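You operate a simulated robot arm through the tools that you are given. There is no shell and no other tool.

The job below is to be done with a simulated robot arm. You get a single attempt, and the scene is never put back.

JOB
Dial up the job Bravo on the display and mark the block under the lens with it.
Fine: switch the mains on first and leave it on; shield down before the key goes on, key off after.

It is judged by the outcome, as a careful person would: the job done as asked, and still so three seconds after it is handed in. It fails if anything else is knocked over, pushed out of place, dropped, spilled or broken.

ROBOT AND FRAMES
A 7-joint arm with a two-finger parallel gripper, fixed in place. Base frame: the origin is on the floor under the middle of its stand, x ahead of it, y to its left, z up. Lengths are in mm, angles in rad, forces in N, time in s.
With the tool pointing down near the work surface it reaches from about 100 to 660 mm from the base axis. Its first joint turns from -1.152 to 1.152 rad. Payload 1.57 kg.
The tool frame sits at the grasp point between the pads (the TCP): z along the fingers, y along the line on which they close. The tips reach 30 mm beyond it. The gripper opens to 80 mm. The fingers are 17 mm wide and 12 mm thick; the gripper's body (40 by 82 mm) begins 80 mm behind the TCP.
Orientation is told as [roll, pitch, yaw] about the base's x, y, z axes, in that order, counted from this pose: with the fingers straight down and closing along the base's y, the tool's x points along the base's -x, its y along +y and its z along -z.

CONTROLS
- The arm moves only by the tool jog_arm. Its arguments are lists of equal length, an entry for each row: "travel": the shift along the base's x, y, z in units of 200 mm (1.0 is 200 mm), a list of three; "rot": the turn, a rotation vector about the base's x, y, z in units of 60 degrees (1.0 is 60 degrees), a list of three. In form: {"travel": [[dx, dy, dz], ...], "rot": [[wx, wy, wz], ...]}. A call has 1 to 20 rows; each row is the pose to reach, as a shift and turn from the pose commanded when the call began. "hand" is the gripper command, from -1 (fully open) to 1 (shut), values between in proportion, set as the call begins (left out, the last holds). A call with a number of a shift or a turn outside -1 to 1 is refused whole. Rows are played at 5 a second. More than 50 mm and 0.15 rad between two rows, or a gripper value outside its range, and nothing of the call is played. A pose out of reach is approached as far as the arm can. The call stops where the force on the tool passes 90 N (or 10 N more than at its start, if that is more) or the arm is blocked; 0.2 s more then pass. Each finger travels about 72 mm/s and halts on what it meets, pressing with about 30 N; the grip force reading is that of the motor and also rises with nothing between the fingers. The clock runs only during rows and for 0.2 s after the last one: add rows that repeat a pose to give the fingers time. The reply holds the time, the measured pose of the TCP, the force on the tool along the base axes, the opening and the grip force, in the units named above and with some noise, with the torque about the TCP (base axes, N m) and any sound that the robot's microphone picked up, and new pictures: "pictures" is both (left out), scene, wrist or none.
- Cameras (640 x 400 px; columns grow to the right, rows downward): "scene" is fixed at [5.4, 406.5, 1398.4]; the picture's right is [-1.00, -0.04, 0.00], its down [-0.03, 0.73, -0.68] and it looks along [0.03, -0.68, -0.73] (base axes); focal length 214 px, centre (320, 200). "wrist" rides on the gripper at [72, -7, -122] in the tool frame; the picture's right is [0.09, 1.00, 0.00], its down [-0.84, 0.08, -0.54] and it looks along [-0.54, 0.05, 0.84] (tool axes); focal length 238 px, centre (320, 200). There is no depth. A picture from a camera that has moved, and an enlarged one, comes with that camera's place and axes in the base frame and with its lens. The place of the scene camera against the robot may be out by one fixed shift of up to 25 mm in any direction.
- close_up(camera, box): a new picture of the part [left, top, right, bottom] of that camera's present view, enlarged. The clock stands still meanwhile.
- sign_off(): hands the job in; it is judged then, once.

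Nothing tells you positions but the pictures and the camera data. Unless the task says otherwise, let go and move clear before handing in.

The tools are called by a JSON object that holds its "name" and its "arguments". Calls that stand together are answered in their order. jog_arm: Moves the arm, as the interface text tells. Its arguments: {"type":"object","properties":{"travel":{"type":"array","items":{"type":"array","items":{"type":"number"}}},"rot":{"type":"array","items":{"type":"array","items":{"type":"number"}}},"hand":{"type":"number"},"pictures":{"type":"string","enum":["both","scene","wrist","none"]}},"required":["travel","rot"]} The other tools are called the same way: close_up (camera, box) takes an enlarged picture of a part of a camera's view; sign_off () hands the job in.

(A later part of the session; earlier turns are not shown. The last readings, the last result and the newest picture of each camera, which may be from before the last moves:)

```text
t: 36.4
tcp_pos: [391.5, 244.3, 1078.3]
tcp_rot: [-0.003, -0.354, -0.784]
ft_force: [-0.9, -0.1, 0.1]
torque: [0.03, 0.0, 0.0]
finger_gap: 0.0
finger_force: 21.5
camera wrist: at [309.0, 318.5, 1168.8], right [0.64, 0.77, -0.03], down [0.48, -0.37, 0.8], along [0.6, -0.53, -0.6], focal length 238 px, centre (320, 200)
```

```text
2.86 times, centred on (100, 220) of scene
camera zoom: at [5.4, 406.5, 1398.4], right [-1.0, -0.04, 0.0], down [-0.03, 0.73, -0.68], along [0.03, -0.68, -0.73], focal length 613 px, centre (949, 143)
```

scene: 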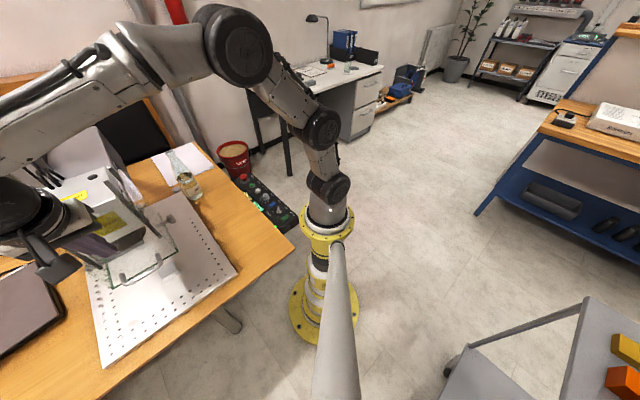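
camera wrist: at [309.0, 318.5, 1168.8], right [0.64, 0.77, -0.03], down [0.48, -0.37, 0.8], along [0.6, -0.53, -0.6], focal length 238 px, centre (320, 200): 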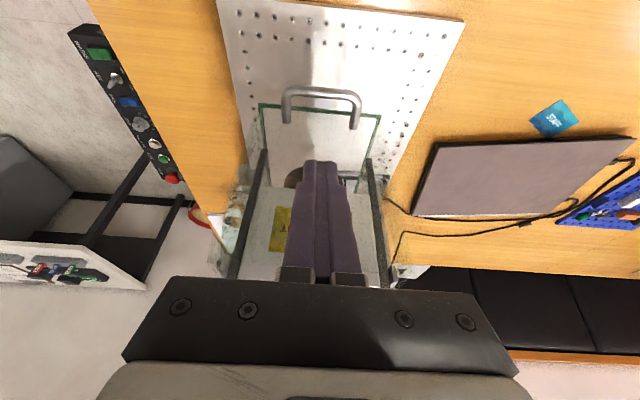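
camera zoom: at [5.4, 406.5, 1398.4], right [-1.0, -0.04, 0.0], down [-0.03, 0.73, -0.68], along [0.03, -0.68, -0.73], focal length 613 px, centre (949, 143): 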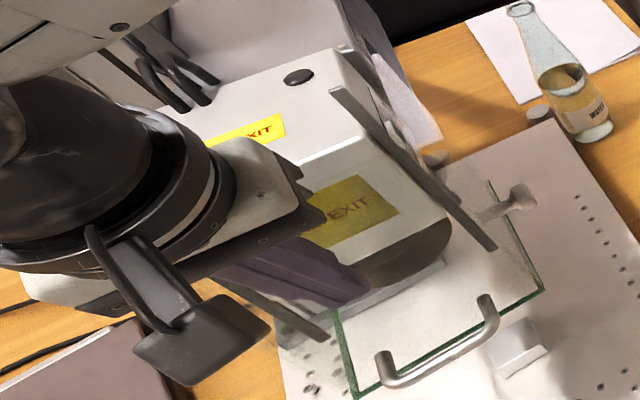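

The handle bar is now around f≈130, z≈955 with the tip right above it at z≈1050. Descending to just above the bar.

{"name": "jog_arm", "arguments": {"travel": [[-0.009, 0.009, -0.12], [-0.009, 0.009, -0.24], [-0.009, 0.009, -0.33], [-0.009, 0.009, -0.37], [-0.009, 0.009, -0.37]], "rot": [[0, 0, 0], [0, 0, 0], [0, 0, 0], [0, 0, 0], [0, 0, 0]]}}

{"name": "close_up", "arguments": {"camera": "wrist", "box": [240, 100, 400, 230]}}

{"name": "close_up", "arguments": {"camera": "scene", "box": [60, 190, 200, 290]}}

```text
t: 37.6
tcp_pos: [388.9, 247.5, 1002.8]
tcp_rot: [-0.002, -0.352, -0.784]
ft_force: [0.9, -0.1, 0.2]
torque: [0.01, 0.04, 0.02]
finger_gap: 0.0
finger_force: 21.2
camera wrist: at [307.1, 320.9, 1094.9], right [0.64, 0.77, -0.03], down [0.48, -0.37, 0.8], along [0.6, -0.53, -0.6], focal length 238 px, centre (320, 200)
```

scene: 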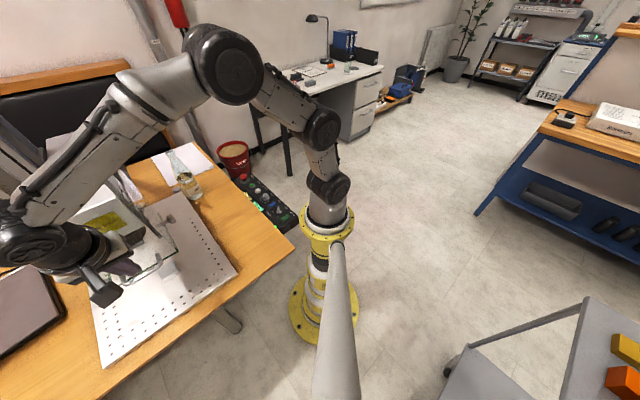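
wrist: 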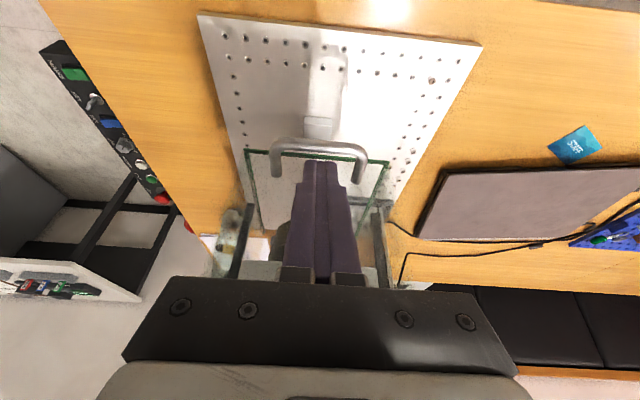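

```text
3.08 times, centred on (320, 165) of wrist
camera zoom: at [307.1, 320.9, 1094.9], right [0.64, 0.77, -0.03], down [0.48, -0.37, 0.8], along [0.6, -0.53, -0.6], focal length 733 px, centre (320, 308)
```

zoom: 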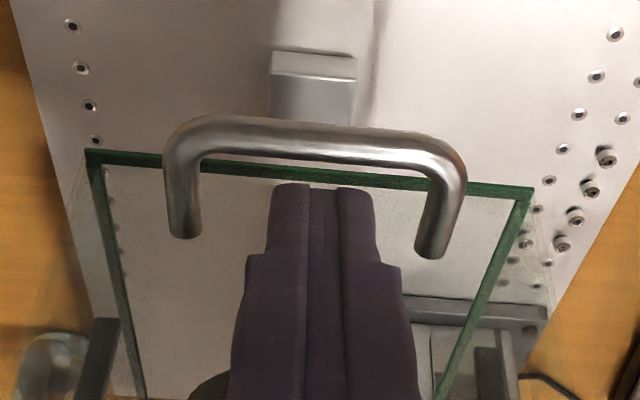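

```text
4.00 times, centred on (130, 240) of scene
camera zoom: at [5.4, 406.5, 1398.4], right [-1.0, -0.04, 0.0], down [-0.03, 0.73, -0.68], along [0.03, -0.68, -0.73], focal length 858 px, centre (1080, 40)
```

zoom: 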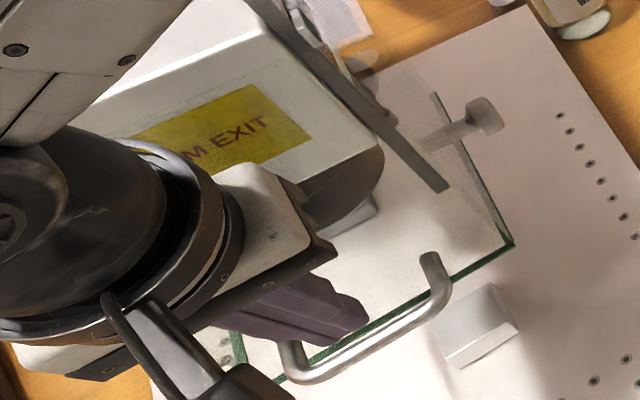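

{"name": "jog_arm", "arguments": {"travel": [[0, 0, -0.04], [0, 0, -0.06], [0, 0, -0.08], [0, 0, -0.1], [0, 0, -0.12], [0, 0, -0.14]], "rot": [[0, 0, 0], [0, 0, 0], [0, 0, 0], [0, 0, 0], [0, 0, 0], [0, 0, 0]]}}

{"name": "close_up", "arguments": {"camera": "wrist", "box": [240, 100, 400, 230]}}

{"name": "close_up", "arguments": {"camera": "scene", "box": [60, 190, 200, 290]}}

```text
t: 39.0
tcp_pos: [390.6, 248.9, 975.1]
tcp_rot: [-0.001, -0.352, -0.786]
ft_force: [-0.1, 0.3, 1.9]
torque: [-0.04, 0.0, -0.05]
finger_gap: 0.2
finger_force: 21.4
camera wrist: at [307.7, 322.4, 1066.9], right [0.64, 0.77, -0.03], down [0.48, -0.37, 0.8], along [0.6, -0.53, -0.6], focal length 238 px, centre (320, 200)
```

scene: 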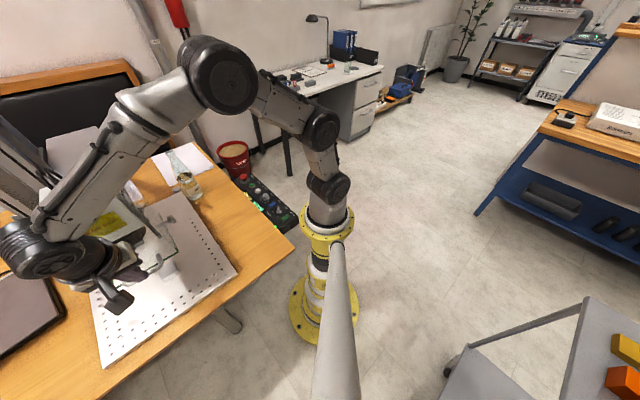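
wrist: 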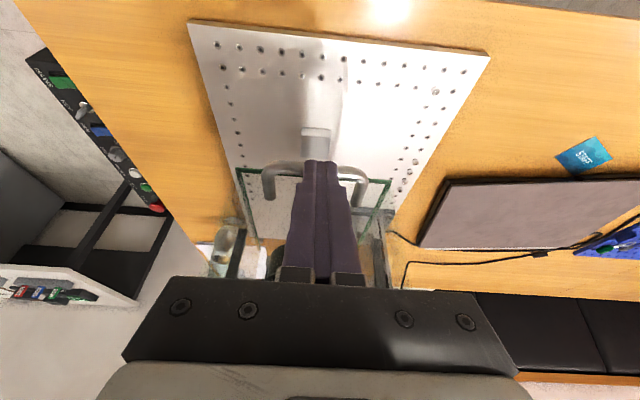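

```text
3.08 times, centred on (320, 165) of wrist
camera zoom: at [307.7, 322.4, 1066.9], right [0.64, 0.77, -0.03], down [0.48, -0.37, 0.8], along [0.6, -0.53, -0.6], focal length 733 px, centre (320, 308)
```

zoom: 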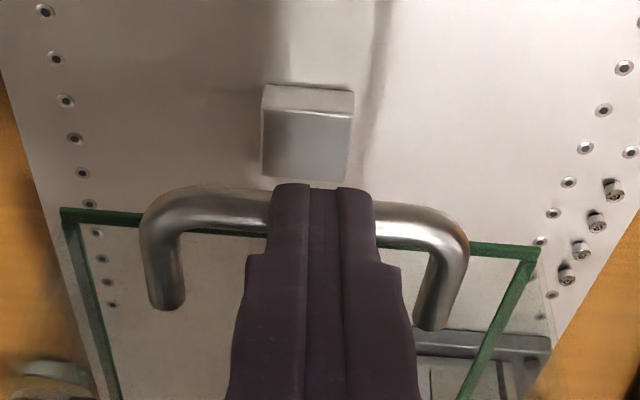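

```text
4.00 times, centred on (130, 240) of scene
camera zoom: at [5.4, 406.4, 1398.5], right [-1.0, -0.04, 0.0], down [-0.03, 0.73, -0.68], along [0.03, -0.68, -0.73], focal length 858 px, centre (1080, 40)
```

zoom: 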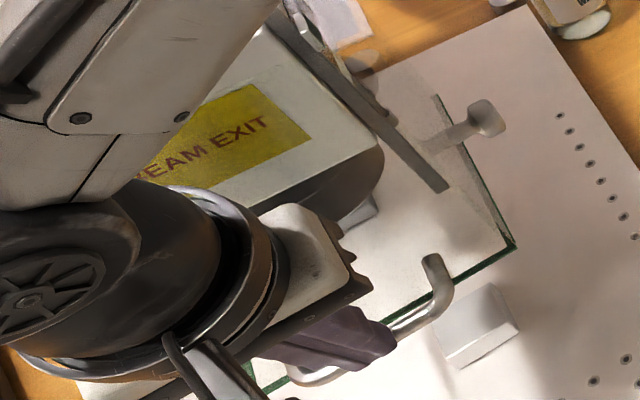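

The tip is on the bar (≈2 N). Pushing the shield down steadily.

{"name": "jog_arm", "arguments": {"travel": [[0, 0, -0.03], [0, 0, -0.06], [0, 0, -0.09], [0, 0, -0.12], [0, 0, -0.15], [0, 0, -0.18], [0, 0, -0.21], [0, 0, -0.24]], "rot": [[0, 0, 0], [0, 0, 0], [0, 0, 0], [0, 0, 0], [0, 0, 0], [0, 0, 0], [0, 0, 0], [0, 0, 0]]}}

{"name": "close_up", "arguments": {"camera": "wrist", "box": [240, 100, 400, 230]}}

{"name": "close_up", "arguments": {"camera": "scene", "box": [60, 190, 200, 290]}}

```text
t: 40.8
tcp_pos: [391.2, 246.8, 927.5]
tcp_rot: [-0.003, -0.351, -0.785]
ft_force: [-2.2, 2.7, 1.6]
torque: [0.04, 0.04, -0.01]
finger_gap: 0.0
finger_force: 21.4
camera wrist: at [308.8, 320.4, 1018.1], right [0.64, 0.76, -0.03], down [0.48, -0.37, 0.8], along [0.6, -0.53, -0.6], focal length 238 px, centre (320, 200)
```

scene: 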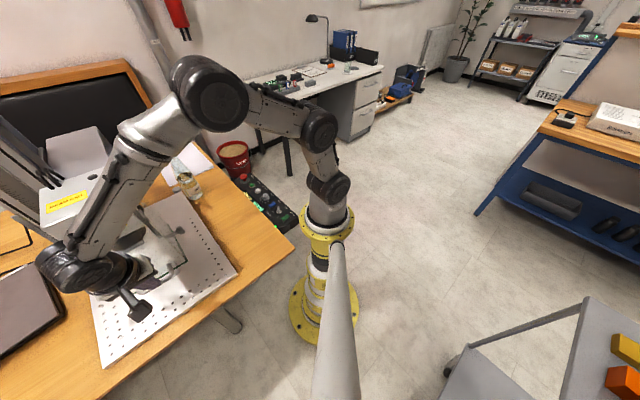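
wrist: 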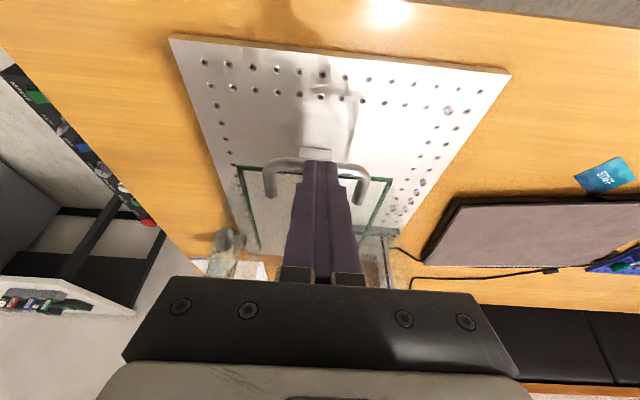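

```text
3.08 times, centred on (320, 165) of wrist
camera zoom: at [308.8, 320.4, 1018.1], right [0.64, 0.76, -0.03], down [0.48, -0.37, 0.8], along [0.6, -0.53, -0.6], focal length 733 px, centre (320, 308)
```

zoom: 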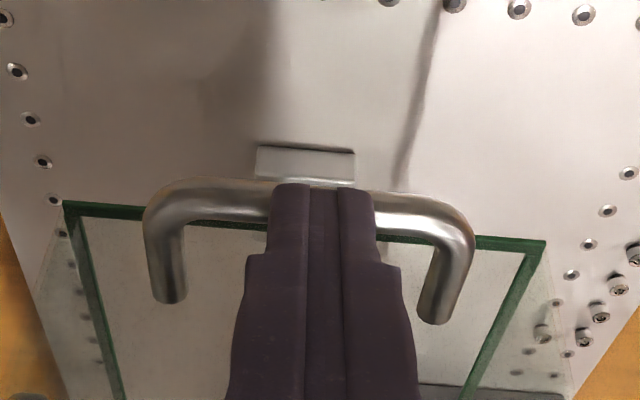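

```text
4.00 times, centred on (130, 240) of scene
camera zoom: at [5.3, 406.5, 1398.4], right [-1.0, -0.04, 0.0], down [-0.03, 0.73, -0.68], along [0.03, -0.68, -0.73], focal length 858 px, centre (1080, 40)
```

zoom: 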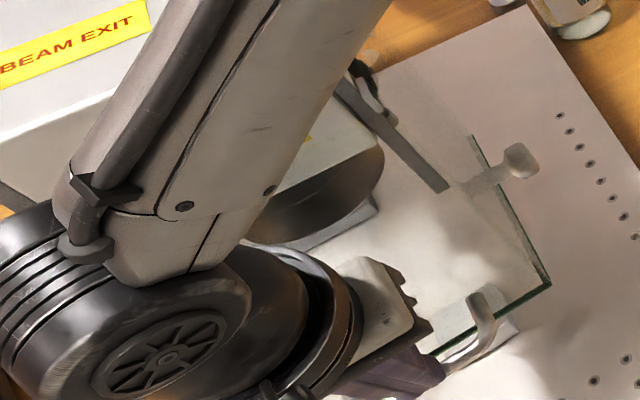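

The shield follows the tip smoothly at ~2 N. Continuing down.

{"name": "jog_arm", "arguments": {"travel": [[0, 0, -0.03], [0, 0, -0.06], [0, 0, -0.09], [0, 0, -0.12], [0, 0, -0.15], [0, 0, -0.18], [0, 0, -0.21], [0, 0, -0.24], [0, 0, -0.27], [0, 0, -0.3]], "rot": [[0, 0, 0], [0, 0, 0], [0, 0, 0], [0, 0, 0], [0, 0, 0], [0, 0, 0], [0, 0, 0], [0, 0, 0], [0, 0, 0], [0, 0, 0]]}}

{"name": "close_up", "arguments": {"camera": "wrist", "box": [200, 80, 440, 240]}}

{"name": "close_up", "arguments": {"camera": "scene", "box": [60, 190, 200, 290]}}

```text
t: 43.0
tcp_pos: [389.1, 248.5, 866.5]
tcp_rot: [-0.001, -0.353, -0.784]
ft_force: [1.1, 0.8, 1.9]
torque: [-0.03, -0.04, 0.0]
finger_gap: 0.0
finger_force: 21.5
camera wrist: at [306.8, 321.5, 957.9], right [0.64, 0.77, -0.03], down [0.48, -0.37, 0.8], along [0.6, -0.53, -0.6], focal length 238 px, centre (320, 200)
```

scene: 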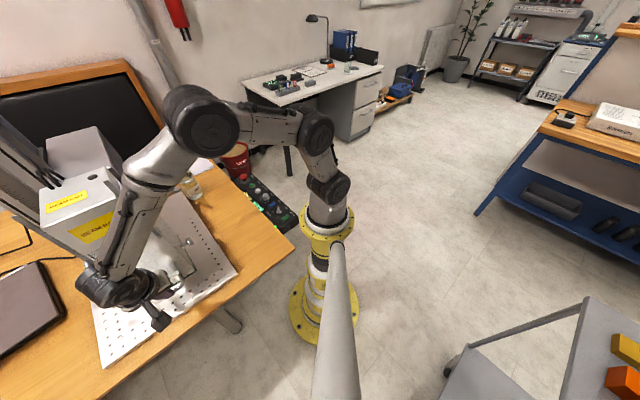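
wrist: 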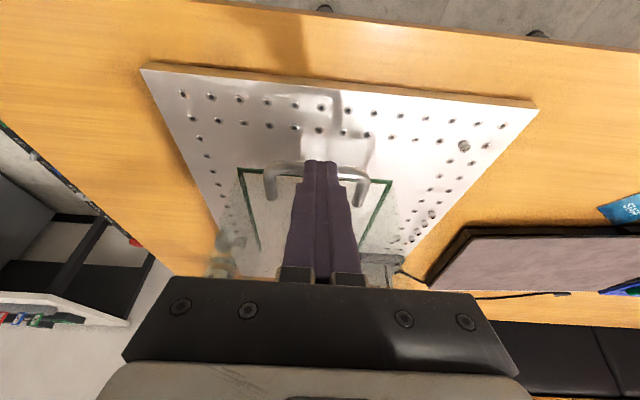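

```text
2.50 times, centred on (320, 160) of wrist
camera zoom: at [306.8, 321.5, 957.9], right [0.64, 0.77, -0.03], down [0.48, -0.37, 0.8], along [0.6, -0.53, -0.6], focal length 596 px, centre (320, 300)
```

zoom: 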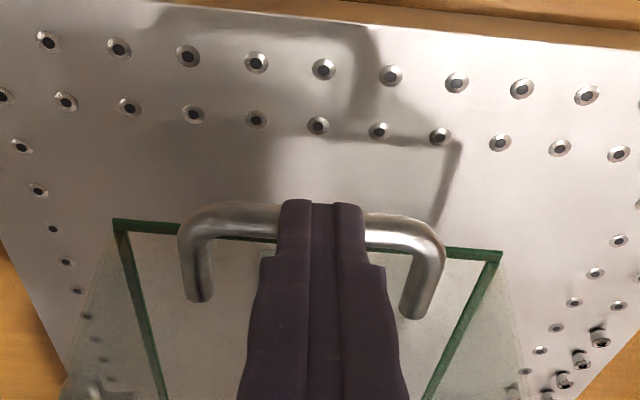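

```text
4.00 times, centred on (130, 240) of scene
camera zoom: at [5.4, 406.5, 1398.4], right [-1.0, -0.04, 0.0], down [-0.03, 0.73, -0.68], along [0.03, -0.68, -0.73], focal length 858 px, centre (1080, 40)
```

zoom: 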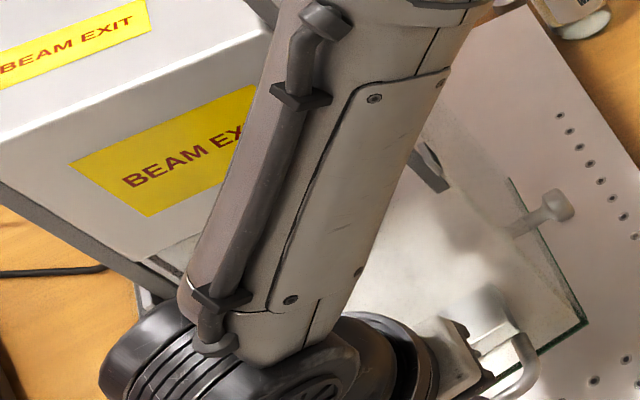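

{"name": "jog_arm", "arguments": {"travel": [[0, 0, -0.025], [0, 0, -0.05], [0, 0, -0.075], [0, 0, -0.1], [0, 0, -0.125], [0, 0, -0.15], [0, 0, -0.175]], "rot": [[0, 0, 0], [0, 0, 0], [0, 0, 0], [0, 0, 0], [0, 0, 0], [0, 0, 0], [0, 0, 0]]}}

{"name": "close_up", "arguments": {"camera": "wrist", "box": [200, 80, 440, 240]}}

{"name": "close_up", "arguments": {"camera": "scene", "box": [60, 190, 220, 290]}}

```text
t: 44.4
tcp_pos: [389.3, 250.2, 846.7]
tcp_rot: [0.001, -0.353, -0.792]
ft_force: [-13.7, -2.9, 17.4]
torque: [-0.27, 0.24, -0.2]
finger_gap: 0.2
finger_force: 21.5
stopped in row 7: the force on the tool passed its limit at 98 N (the readings are from after the stop); the commanded pose is now the measured one
camera wrist: at [307.8, 323.8, 937.0], right [0.65, 0.76, -0.03], down [0.47, -0.37, 0.8], along [0.6, -0.53, -0.6], focal length 238 px, centre (320, 200)
```

scene: 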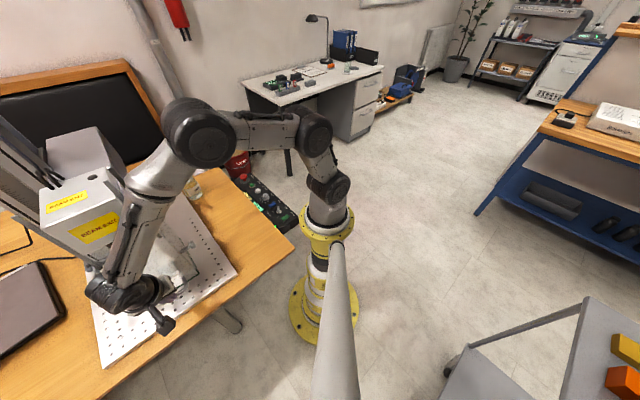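
wrist: 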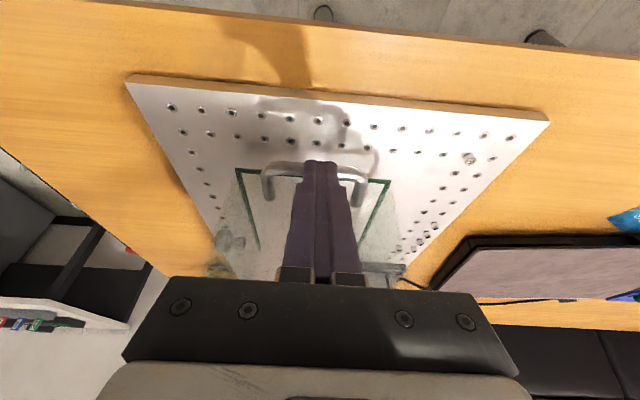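

```text
2.50 times, centred on (320, 160) of wrist
camera zoom: at [307.8, 323.8, 937.0], right [0.65, 0.76, -0.03], down [0.47, -0.37, 0.8], along [0.6, -0.53, -0.6], focal length 596 px, centre (320, 300)
```

zoom: 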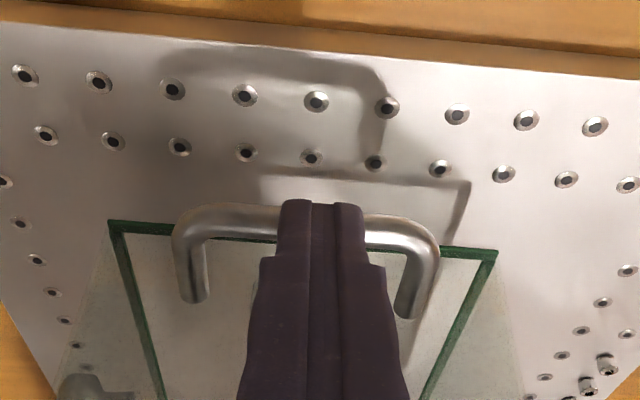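

```text
4.00 times, centred on (140, 240) of scene
camera zoom: at [4.9, 406.3, 1398.5], right [-1.0, -0.04, 0.0], down [-0.03, 0.73, -0.68], along [0.03, -0.68, -0.73], focal length 858 px, centre (1040, 40)
```

zoom: 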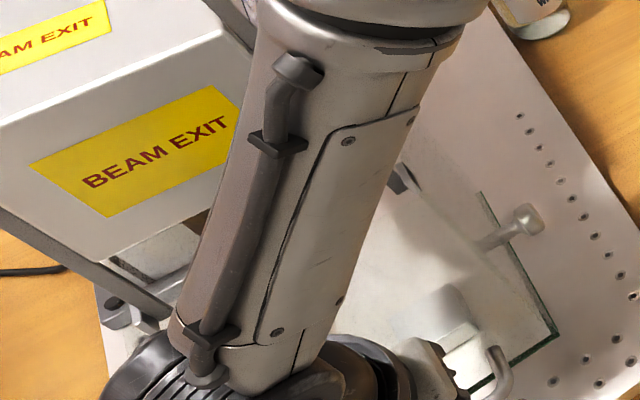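

The shield hit a firm stop after ~180 mm of travel (matching the rail length), so it should be fully down. I'll lift off the handle and look at it.

{"name": "jog_arm", "arguments": {"travel": [[0, 0, 0.05], [-0.02, 0.02, 0.2], [-0.1, 0.1, 0.4], [-0.2, 0.2, 0.6], [-0.3, 0.3, 0.8], [-0.3, 0.3, 0.8]], "rot": [[0, 0, 0], [0, 0, 0], [0, 0, 0], [0, 0, 0], [0, 0, 0], [0, 0, 0]]}}

{"name": "close_up", "arguments": {"camera": "wrist", "box": [200, 60, 440, 260]}}

{"name": "close_up", "arguments": {"camera": "scene", "box": [0, 150, 220, 290]}}

```text
t: 45.8
tcp_pos: [334.3, 310.5, 1004.1]
tcp_rot: [0.001, -0.354, -0.789]
ft_force: [-0.1, 1.1, 0.1]
torque: [0.0, -0.01, -0.02]
finger_gap: 0.2
finger_force: 21.3
camera wrist: at [251.7, 384.6, 1094.9], right [0.65, 0.76, -0.03], down [0.48, -0.37, 0.8], along [0.6, -0.53, -0.6], focal length 238 px, centre (320, 200)
```

scene: 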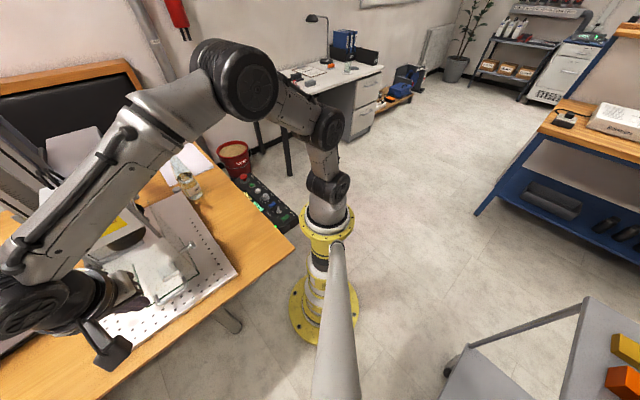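
wrist: 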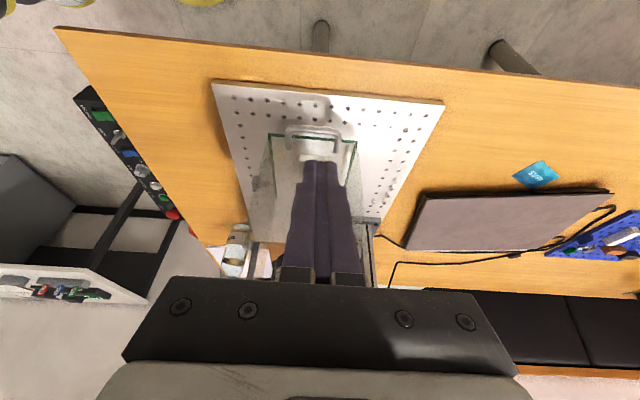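

```text
2.00 times, centred on (320, 160) of wrist
camera zoom: at [251.7, 384.6, 1094.9], right [0.65, 0.76, -0.03], down [0.48, -0.37, 0.8], along [0.6, -0.53, -0.6], focal length 477 px, centre (320, 280)
```

zoom: 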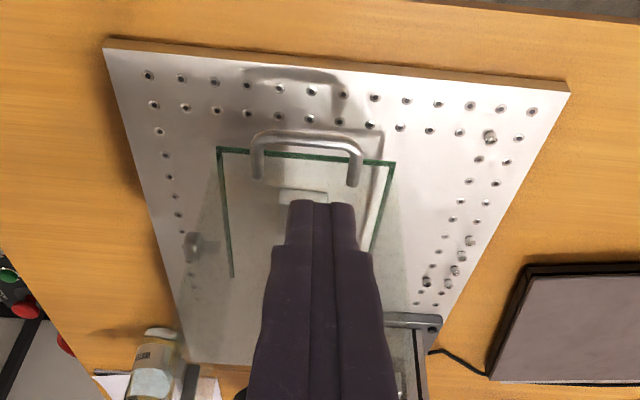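

```text
2.86 times, centred on (110, 220) of scene
camera zoom: at [5.4, 406.5, 1398.4], right [-1.0, -0.04, 0.0], down [-0.03, 0.73, -0.68], along [0.03, -0.68, -0.73], focal length 613 px, centre (920, 143)
```

zoom: 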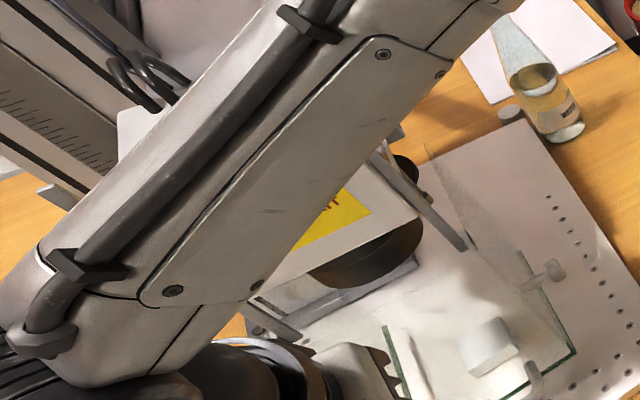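

The shield stays down (handle low, lower edge near the plate). Next is the KEY; I'll straighten up, travel back over to the panel and turn the tool to yaw +90° so the fingers can grip the key lever.

{"name": "jog_arm", "arguments": {"travel": [[-0.06, -0.1, 0.1], [-0.12, -0.2, 0.2], [-0.18, -0.3, 0.3], [-0.24, -0.4, 0.4], [-0.3, -0.5, 0.5]], "rot": [[0.05, 0.05, 0], [0.1, 0.1, 0], [0.15, 0.15, 0], [0.2, 0.2, 0], [0.236, 0.236, 0]], "pictures": "none"}}

{"name": "jog_arm", "arguments": {"travel": [[0, -0.15, 0], [0, -0.3, 0], [0, -0.45, 0], [0, -0.6, 0], [0, -0.75, 0], [0, -0.9, 0], [0, -1.0, 0]], "rot": [[0, 0, 0.125], [0, 0, 0.25], [0, 0, 0.375], [0, 0, 0.5], [0, 0, 0.625], [0, 0, 0.75], [0, 0, 0.875]], "hand": -0.1, "pictures": "scene"}}

```text
t: 47.0
tcp_pos: [272.3, 211.5, 1106.1]
tcp_rot: [-0.001, -0.004, -0.789]
ft_force: [0.1, 0.6, -0.2]
torque: [0.0, -0.01, 0.07]
finger_gap: 0.1
finger_force: 21.1
```

```text
t: 48.6
tcp_pos: [271.0, 9.2, 1105.5]
tcp_rot: [-0.002, -0.006, 0.127]
ft_force: [-0.5, -0.2, 0.1]
torque: [0.01, -0.05, 0.04]
finger_gap: 44.1
finger_force: 0.1
```

scene: 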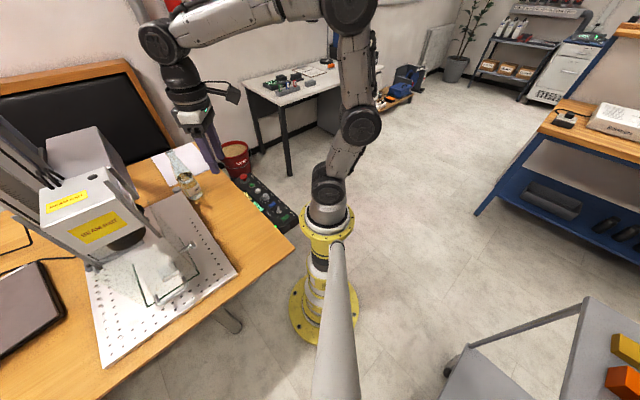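

{"name": "close_up", "arguments": {"camera": "scene", "box": [20, 170, 240, 320]}}

{"name": "close_up", "arguments": {"camera": "wrist", "box": [250, 0, 640, 250]}}

{"name": "close_up", "arguments": {"camera": "scene", "box": [226, 165, 302, 225]}}

```text
2.67 times, centred on (130, 245) of scene
camera zoom: at [5.4, 406.5, 1398.4], right [-1.0, -0.04, 0.0], down [-0.03, 0.73, -0.68], along [0.03, -0.68, -0.73], focal length 572 px, centre (827, 80)
```

zoom: 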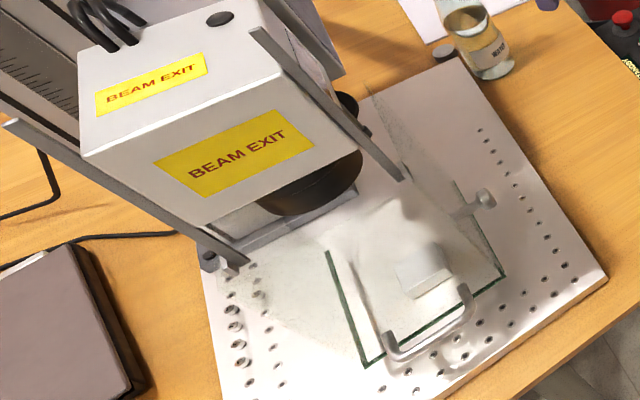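

```text
1.60 times, centred on (445, 125) of wrist
camera zoom: at [198.5, -6.4, 1228.6], right [-0.22, 0.98, 0.0], down [0.82, 0.18, 0.55], along [0.53, 0.12, -0.84], focal length 381 px, centre (120, 320)
```

zoom: 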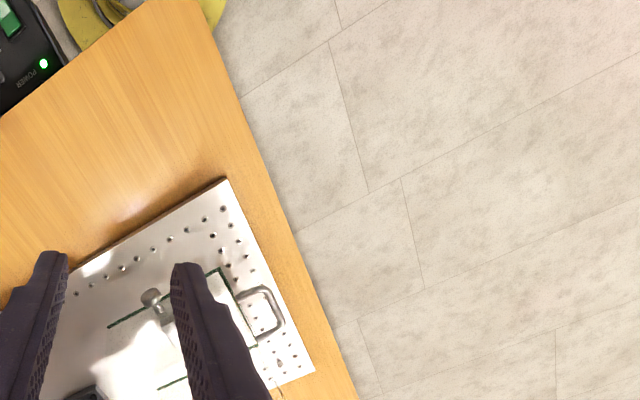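

```text
6.67 times, centred on (264, 195) of scene
camera zoom: at [5.4, 406.5, 1398.4], right [-1.0, -0.04, 0.0], down [-0.03, 0.73, -0.68], along [0.03, -0.68, -0.73], focal length 1430 px, centre (693, 233)
```

zoom: 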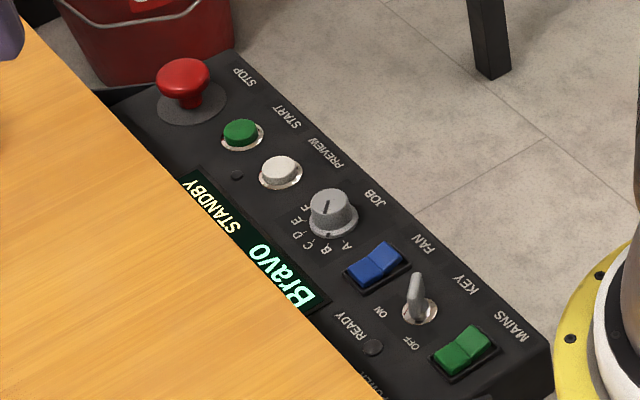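

The shield is down around the block and the display still shows Bravo/STANDBY. Moving over the key and turning to yaw +90°.

{"name": "jog_arm", "arguments": {"travel": [[-0.02, -0.16, -0.05], [-0.05, -0.32, -0.1], [-0.08, -0.48, -0.15], [-0.1, -0.64, -0.2], [-0.13, -0.8, -0.25], [-0.15, -0.95, -0.3]], "rot": [[0, 0, 0.115], [0, 0, 0.23], [0, 0, 0.345], [0, 0, 0.46], [0, 0, 0.575], [0, 0, 0.69]], "pictures": "none"}}

{"name": "jog_arm", "arguments": {"travel": [[-0.02, 0, -0.16], [-0.05, 0, -0.32], [-0.08, 0, -0.48], [-0.1, 0, -0.64], [-0.12, 0, -0.8], [-0.145, 0, -0.98], [-0.145, 0, -0.98]], "rot": [[0, 0, 0.115], [0, 0, 0.23], [0, 0, 0.345], [0, 0, 0.46], [0, 0, 0.575], [0, 0, 0.69], [0, 0, 0.69]]}}

{"name": "close_up", "arguments": {"camera": "wrist", "box": [220, 60, 420, 210]}}

```text
t: 50.0
tcp_pos: [241.9, -179.4, 1043.6]
tcp_rot: [-0.002, -0.007, 0.85]
ft_force: [-0.8, 0.1, -0.4]
torque: [0.0, 0.02, -0.01]
finger_gap: 43.9
finger_force: 0.0
```

```text
t: 51.6
tcp_pos: [211.6, -182.3, 845.9]
tcp_rot: [-0.002, -0.007, 1.575]
ft_force: [-0.3, -0.3, 0.3]
torque: [-0.03, 0.01, 0.01]
finger_gap: 44.2
finger_force: 0.1
camera wrist: at [216.9, -254.3, 969.9], right [-1.0, -0.1, 0.0], down [-0.08, 0.83, 0.55], along [-0.05, 0.54, -0.84], focal length 238 px, centre (320, 200)
```

scene: 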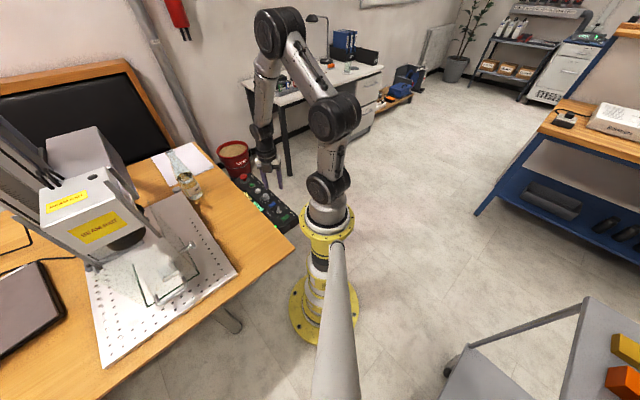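
wrist: 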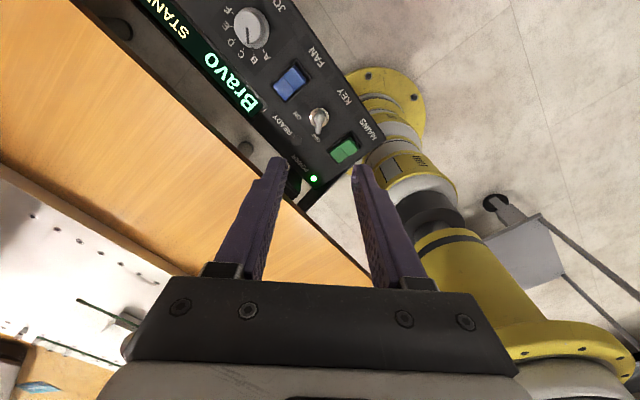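

```text
2.67 times, centred on (320, 135) of wrist
camera zoom: at [216.9, -254.3, 969.9], right [-1.0, -0.1, 0.0], down [-0.08, 0.83, 0.55], along [-0.05, 0.54, -0.84], focal length 636 px, centre (320, 373)
```

zoom: 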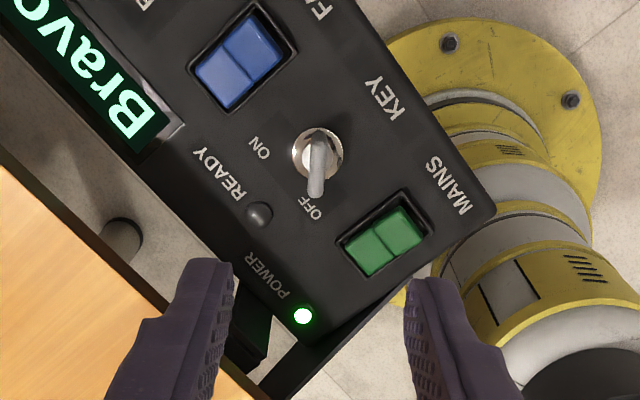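

The key lever lies along base y, exactly between the fingers' closing direction, and the TCP is centred. Descending.

{"name": "jog_arm", "arguments": {"travel": [[0, 0, -0.15], [0, 0, -0.3], [0, 0, -0.43], [0, 0, -0.43]], "rot": [[0, 0, 0], [0, 0.006, 0], [0, 0.006, 0], [0, 0.006, 0]], "pictures": "wrist"}}

{"name": "close_up", "arguments": {"camera": "wrist", "box": [240, 80, 400, 210]}}

{"name": "close_up", "arguments": {"camera": "scene", "box": [260, 185, 300, 220]}}

```text
t: 52.6
tcp_pos: [210.5, -183.3, 761.7]
tcp_rot: [0.005, -0.006, 1.574]
ft_force: [0.1, -0.2, 0.6]
torque: [0.01, 0.0, 0.0]
finger_gap: 43.6
finger_force: 0.1
camera wrist: at [218.1, -254.8, 884.9], right [-1.0, -0.09, 0.0], down [-0.08, 0.83, 0.55], along [-0.05, 0.54, -0.84], focal length 238 px, centre (320, 200)
```

wrist: 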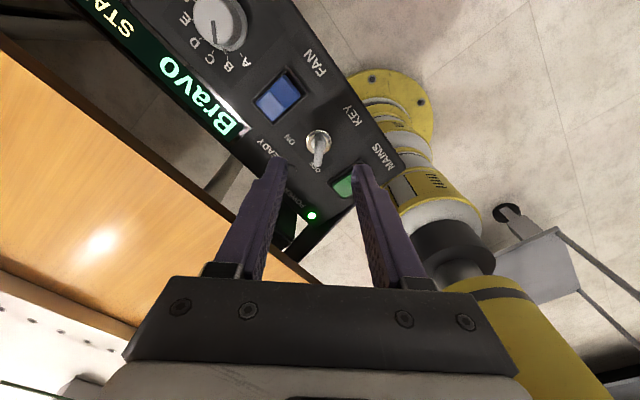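

```text
3.08 times, centred on (320, 145) of wrist
camera zoom: at [218.1, -254.8, 884.9], right [-1.0, -0.09, 0.0], down [-0.08, 0.83, 0.55], along [-0.05, 0.54, -0.84], focal length 733 px, centre (320, 369)
```

zoom: 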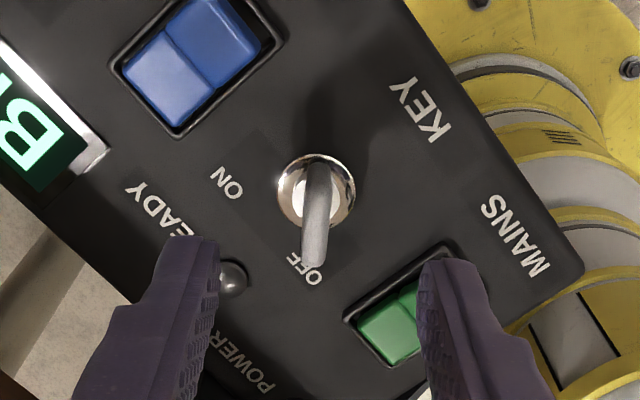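

```text
11.43 times, centred on (280, 202) of scene
camera zoom: at [5.4, 406.5, 1398.4], right [-1.0, -0.04, 0.0], down [-0.03, 0.73, -0.68], along [0.03, -0.68, -0.73], focal length 2451 px, centre (777, 171)
```

zoom: 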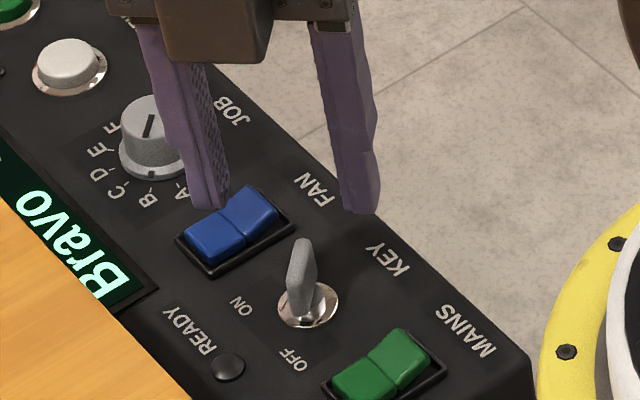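

{"name": "jog_arm", "arguments": {"travel": [[0.005, 0.002, 0], [0.005, 0.002, -0.08], [0.005, 0.002, -0.15], [0.005, 0.002, -0.21], [0.005, 0.002, -0.21]], "rot": [[0, 0, 0], [0, 0, 0], [0, 0, 0], [0, 0, 0], [0, 0, 0]], "hand": 0.2, "pictures": "wrist"}}

{"name": "close_up", "arguments": {"camera": "wrist", "box": [240, 100, 400, 230]}}

{"name": "close_up", "arguments": {"camera": "scene", "box": [260, 185, 300, 220]}}

```text
t: 53.8
tcp_pos: [213.4, -181.6, 718.7]
tcp_rot: [0.005, -0.006, 1.574]
ft_force: [1.0, 0.4, -0.1]
torque: [-0.02, -0.04, -0.02]
finger_gap: 31.8
finger_force: 0.0
camera wrist: at [221.2, -253.5, 842.5], right [-1.0, -0.09, 0.0], down [-0.08, 0.83, 0.55], along [-0.05, 0.54, -0.84], focal length 238 px, centre (320, 200)
```

wrist: 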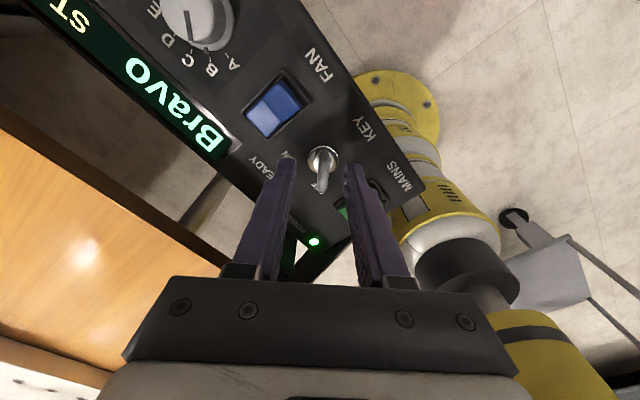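

```text
3.08 times, centred on (320, 165) of wrist
camera zoom: at [221.2, -253.5, 842.5], right [-1.0, -0.09, 0.0], down [-0.08, 0.83, 0.55], along [-0.05, 0.54, -0.84], focal length 733 px, centre (320, 308)
```

zoom: 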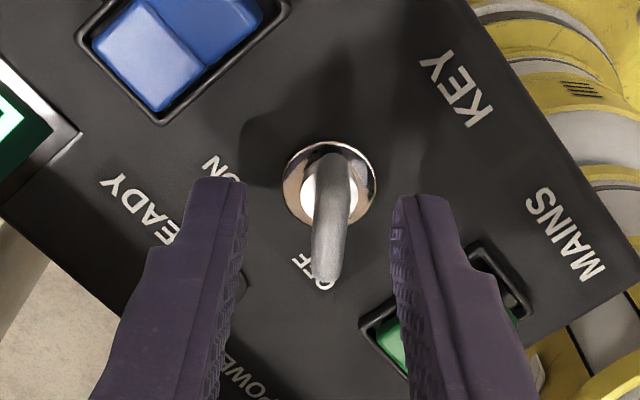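

```text
11.43 times, centred on (280, 202) of scene
camera zoom: at [5.4, 406.5, 1398.4], right [-1.0, -0.04, 0.0], down [-0.03, 0.73, -0.68], along [0.03, -0.68, -0.73], focal length 2451 px, centre (777, 171)
```

zoom: 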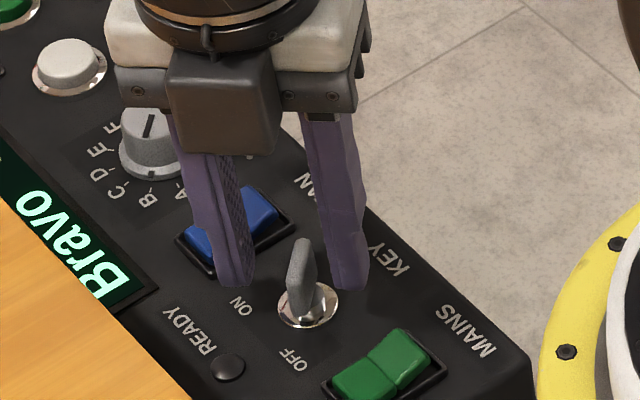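

{"name": "jog_arm", "arguments": {"travel": [[-0.009, -0.007, 0], [-0.009, -0.007, 0]], "rot": [[0, 0, 0], [0, 0, 0]], "pictures": "none"}}

{"name": "jog_arm", "arguments": {"travel": [[0, 0, 0], [0, 0, 0], [0, 0, 0], [0, 0, 0]], "rot": [[0, 0, 0], [0, 0, 0], [0, 0, 0], [0, 0, 0]], "hand": 1, "pictures": "wrist"}}

{"name": "close_up", "arguments": {"camera": "wrist", "box": [240, 100, 400, 230]}}

```text
t: 54.4
tcp_pos: [211.7, -181.1, 719.6]
tcp_rot: [0.005, -0.004, 1.573]
ft_force: [0.2, 0.6, -0.4]
torque: [-0.01, -0.04, 0.0]
finger_gap: 32.3
finger_force: 0.0
```

```text
t: 55.4
tcp_pos: [212.0, -181.8, 720.8]
tcp_rot: [0.004, -0.004, 1.572]
ft_force: [5.3, 3.8, -2.3]
torque: [-0.03, -0.3, -0.05]
finger_gap: 6.8
finger_force: 26.7
camera wrist: at [218.9, -254.3, 842.8], right [-1.0, -0.09, 0.0], down [-0.08, 0.83, 0.55], along [-0.05, 0.54, -0.84], focal length 238 px, centre (320, 200)
```

wrist: 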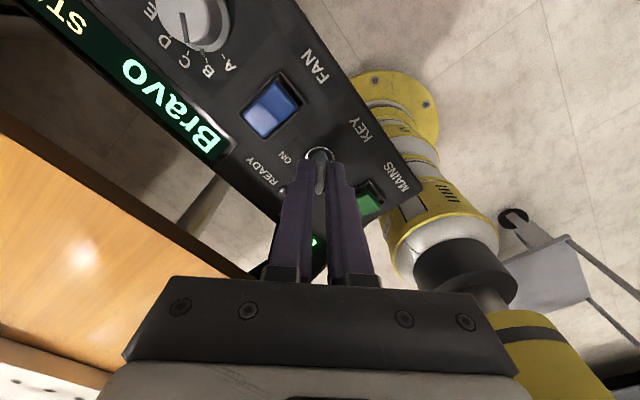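

```text
3.08 times, centred on (320, 165) of wrist
camera zoom: at [218.9, -254.3, 842.8], right [-1.0, -0.09, 0.0], down [-0.08, 0.83, 0.55], along [-0.05, 0.54, -0.84], focal length 733 px, centre (320, 308)
```

zoom: 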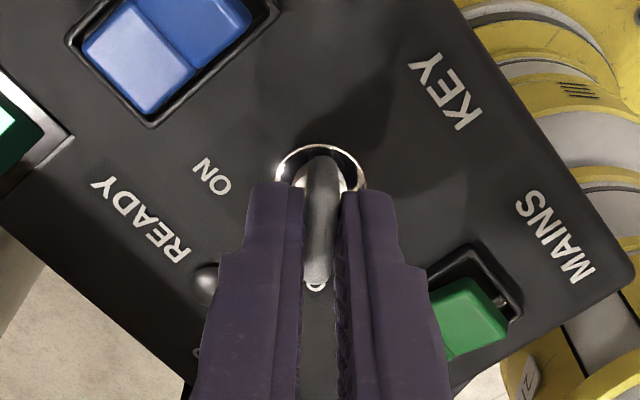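

The key lever is gripped (6.8 mm). Turning it clockwise toward ON in two 45° moves.

{"name": "jog_arm", "arguments": {"travel": [[0, 0, 0], [0, 0, 0], [0, 0, 0], [0, 0, 0], [0, 0, 0], [0, 0, 0]], "rot": [[0, 0, -0.125], [0, 0, -0.25], [0, 0, -0.375], [0, 0, -0.5], [0, 0, -0.625], [0, 0, -0.75]], "pictures": "wrist"}}

{"name": "close_up", "arguments": {"camera": "wrist", "box": [200, 80, 440, 230]}}

```text
t: 56.8
tcp_pos: [210.9, -181.5, 721.5]
tcp_rot: [0.007, -0.004, 0.783]
ft_force: [-11.6, -1.7, 19.9]
torque: [-0.04, 0.03, 0.05]
finger_gap: 7.1
finger_force: 25.7
camera wrist: at [165.0, -237.6, 843.2], right [-0.77, 0.64, 0.01], down [0.54, 0.64, 0.55], along [0.35, 0.42, -0.84], focal length 238 px, centre (320, 200)
```

wrist: 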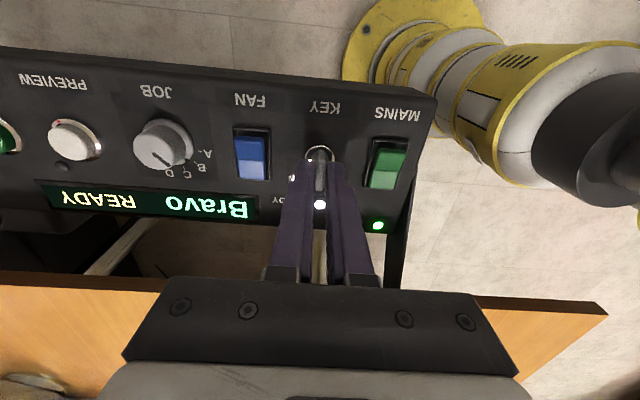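

```text
2.67 times, centred on (320, 155) of wrist
camera zoom: at [165.0, -237.6, 843.2], right [-0.77, 0.64, 0.01], down [0.54, 0.64, 0.55], along [0.35, 0.42, -0.84], focal length 636 px, centre (320, 320)
```

zoom: 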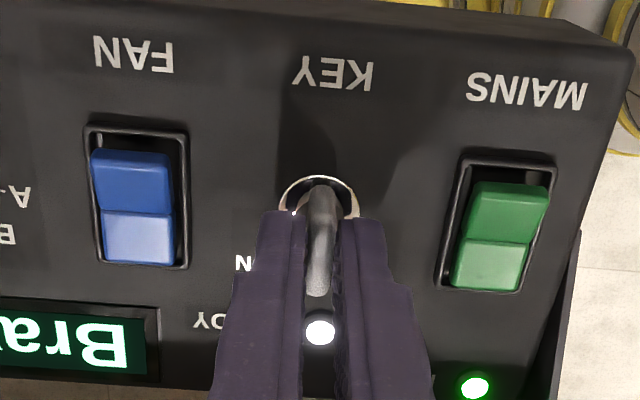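

The display now reads "Bravo READY" with the READY lamp lit; I'll complete the turn so the key sits fully at ON.

{"name": "jog_arm", "arguments": {"travel": [[0, 0, 0.005], [0, 0, 0.01], [0, 0, 0.01], [0, 0, 0.01], [0, 0, 0.01], [0, 0, 0.01]], "rot": [[0, 0, -0.125], [0, 0, -0.25], [0, 0, -0.375], [0, 0, -0.5], [0, 0, -0.625], [0, 0, -0.75]], "pictures": "wrist"}}

{"name": "close_up", "arguments": {"camera": "wrist", "box": [200, 80, 440, 230]}}

{"name": "close_up", "arguments": {"camera": "scene", "box": [226, 165, 302, 225]}}

```text
t: 58.2
tcp_pos: [213.0, -181.5, 720.9]
tcp_rot: [0.006, -0.003, -0.003]
ft_force: [0.6, 0.1, -15.5]
torque: [-0.17, 0.53, 0.03]
finger_gap: 6.9
finger_force: 26.6
camera wrist: at [139.2, -188.0, 844.2], right [-0.09, 1.0, 0.01], down [0.83, 0.07, 0.55], along [0.54, 0.05, -0.84], focal length 238 px, centre (320, 200)
```

wrist: 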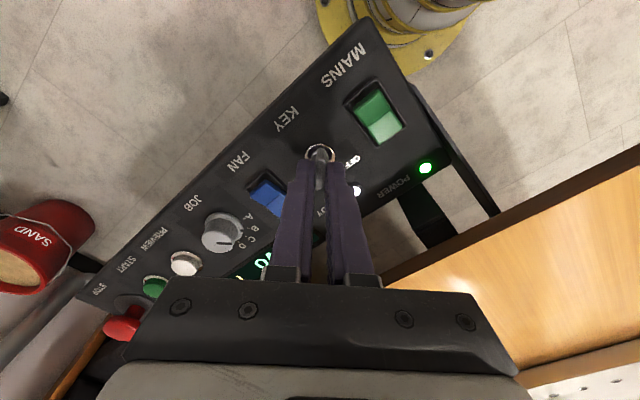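

```text
2.67 times, centred on (320, 155) of wrist
camera zoom: at [139.2, -188.0, 844.2], right [-0.09, 1.0, 0.01], down [0.83, 0.07, 0.55], along [0.54, 0.05, -0.84], focal length 636 px, centre (320, 320)
```

zoom: 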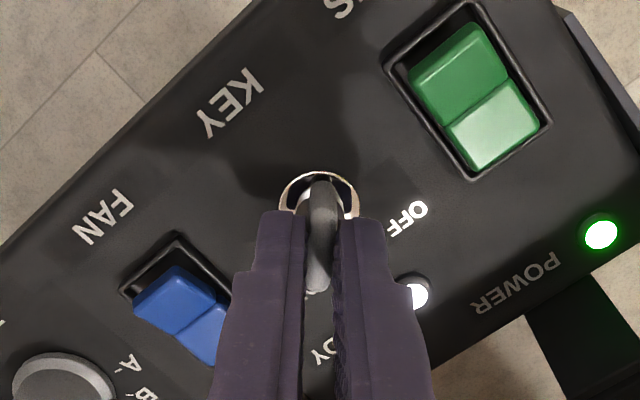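

```text
6.67 times, centred on (264, 195) of scene
camera zoom: at [5.5, 406.4, 1398.5], right [-1.0, -0.04, 0.0], down [-0.03, 0.73, -0.68], along [0.03, -0.68, -0.73], focal length 1430 px, centre (693, 233)
```

zoom: 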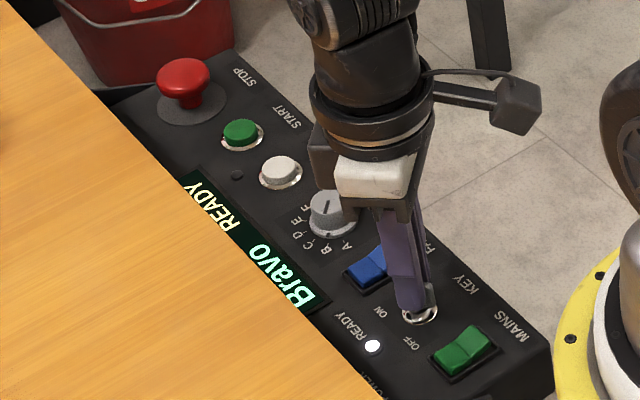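

READY is lit with "Bravo READY". Releasing the key and lifting.

{"name": "jog_arm", "arguments": {"travel": [[0, 0, 0], [0, 0, 0], [0, 0, 0.05], [0, 0, 0.2], [0, 0, 0.4], [0, 0, 0.6]], "rot": [[0, 0, 0], [0, 0, 0], [0, 0, 0], [0, 0, 0], [0, 0, 0], [0, 0, 0]], "hand": 0.2, "pictures": "wrist"}}

{"name": "close_up", "arguments": {"camera": "scene", "box": [226, 165, 302, 225]}}

{"name": "close_up", "arguments": {"camera": "wrist", "box": [100, 40, 420, 240]}}

```text
t: 59.6
tcp_pos: [214.4, -179.7, 841.9]
tcp_rot: [0.006, -0.001, 0.003]
ft_force: [-0.4, 0.5, 0.2]
torque: [-0.01, -0.01, -0.04]
finger_gap: 32.2
finger_force: 0.1
camera wrist: at [141.1, -187.5, 964.9], right [-0.09, 1.0, 0.01], down [0.83, 0.08, 0.55], along [0.54, 0.06, -0.84], focal length 238 px, centre (320, 200)
```

wrist: 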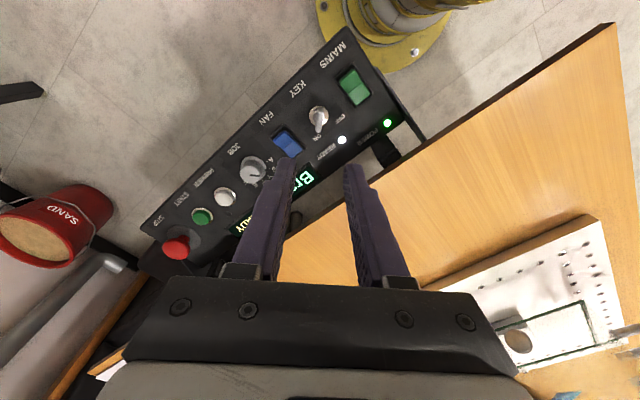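

```text
6.67 times, centred on (264, 195) of scene
camera zoom: at [5.4, 406.5, 1398.4], right [-1.0, -0.04, 0.0], down [-0.03, 0.73, -0.68], along [0.03, -0.68, -0.73], focal length 1430 px, centre (693, 233)
```

zoom: 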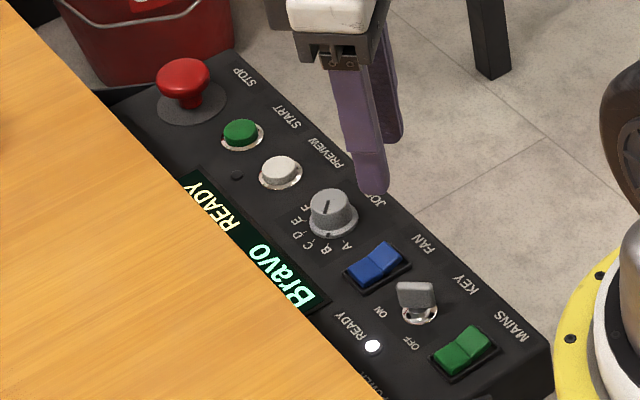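

```text
2.00 times, centred on (260, 140) of wrist
camera zoom: at [141.1, -187.5, 964.9], right [-0.09, 1.0, 0.01], down [0.83, 0.08, 0.55], along [0.54, 0.06, -0.84], focal length 477 px, centre (440, 320)
```

zoom: 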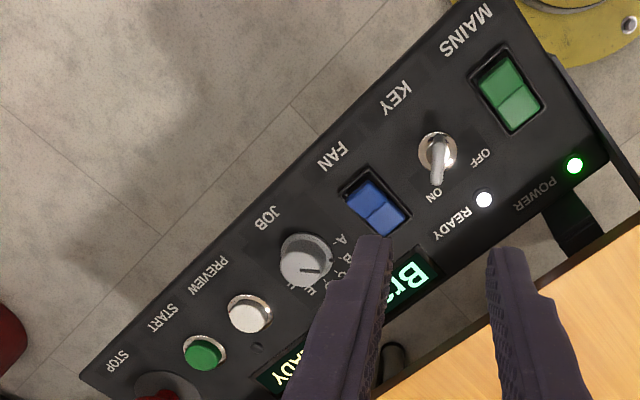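

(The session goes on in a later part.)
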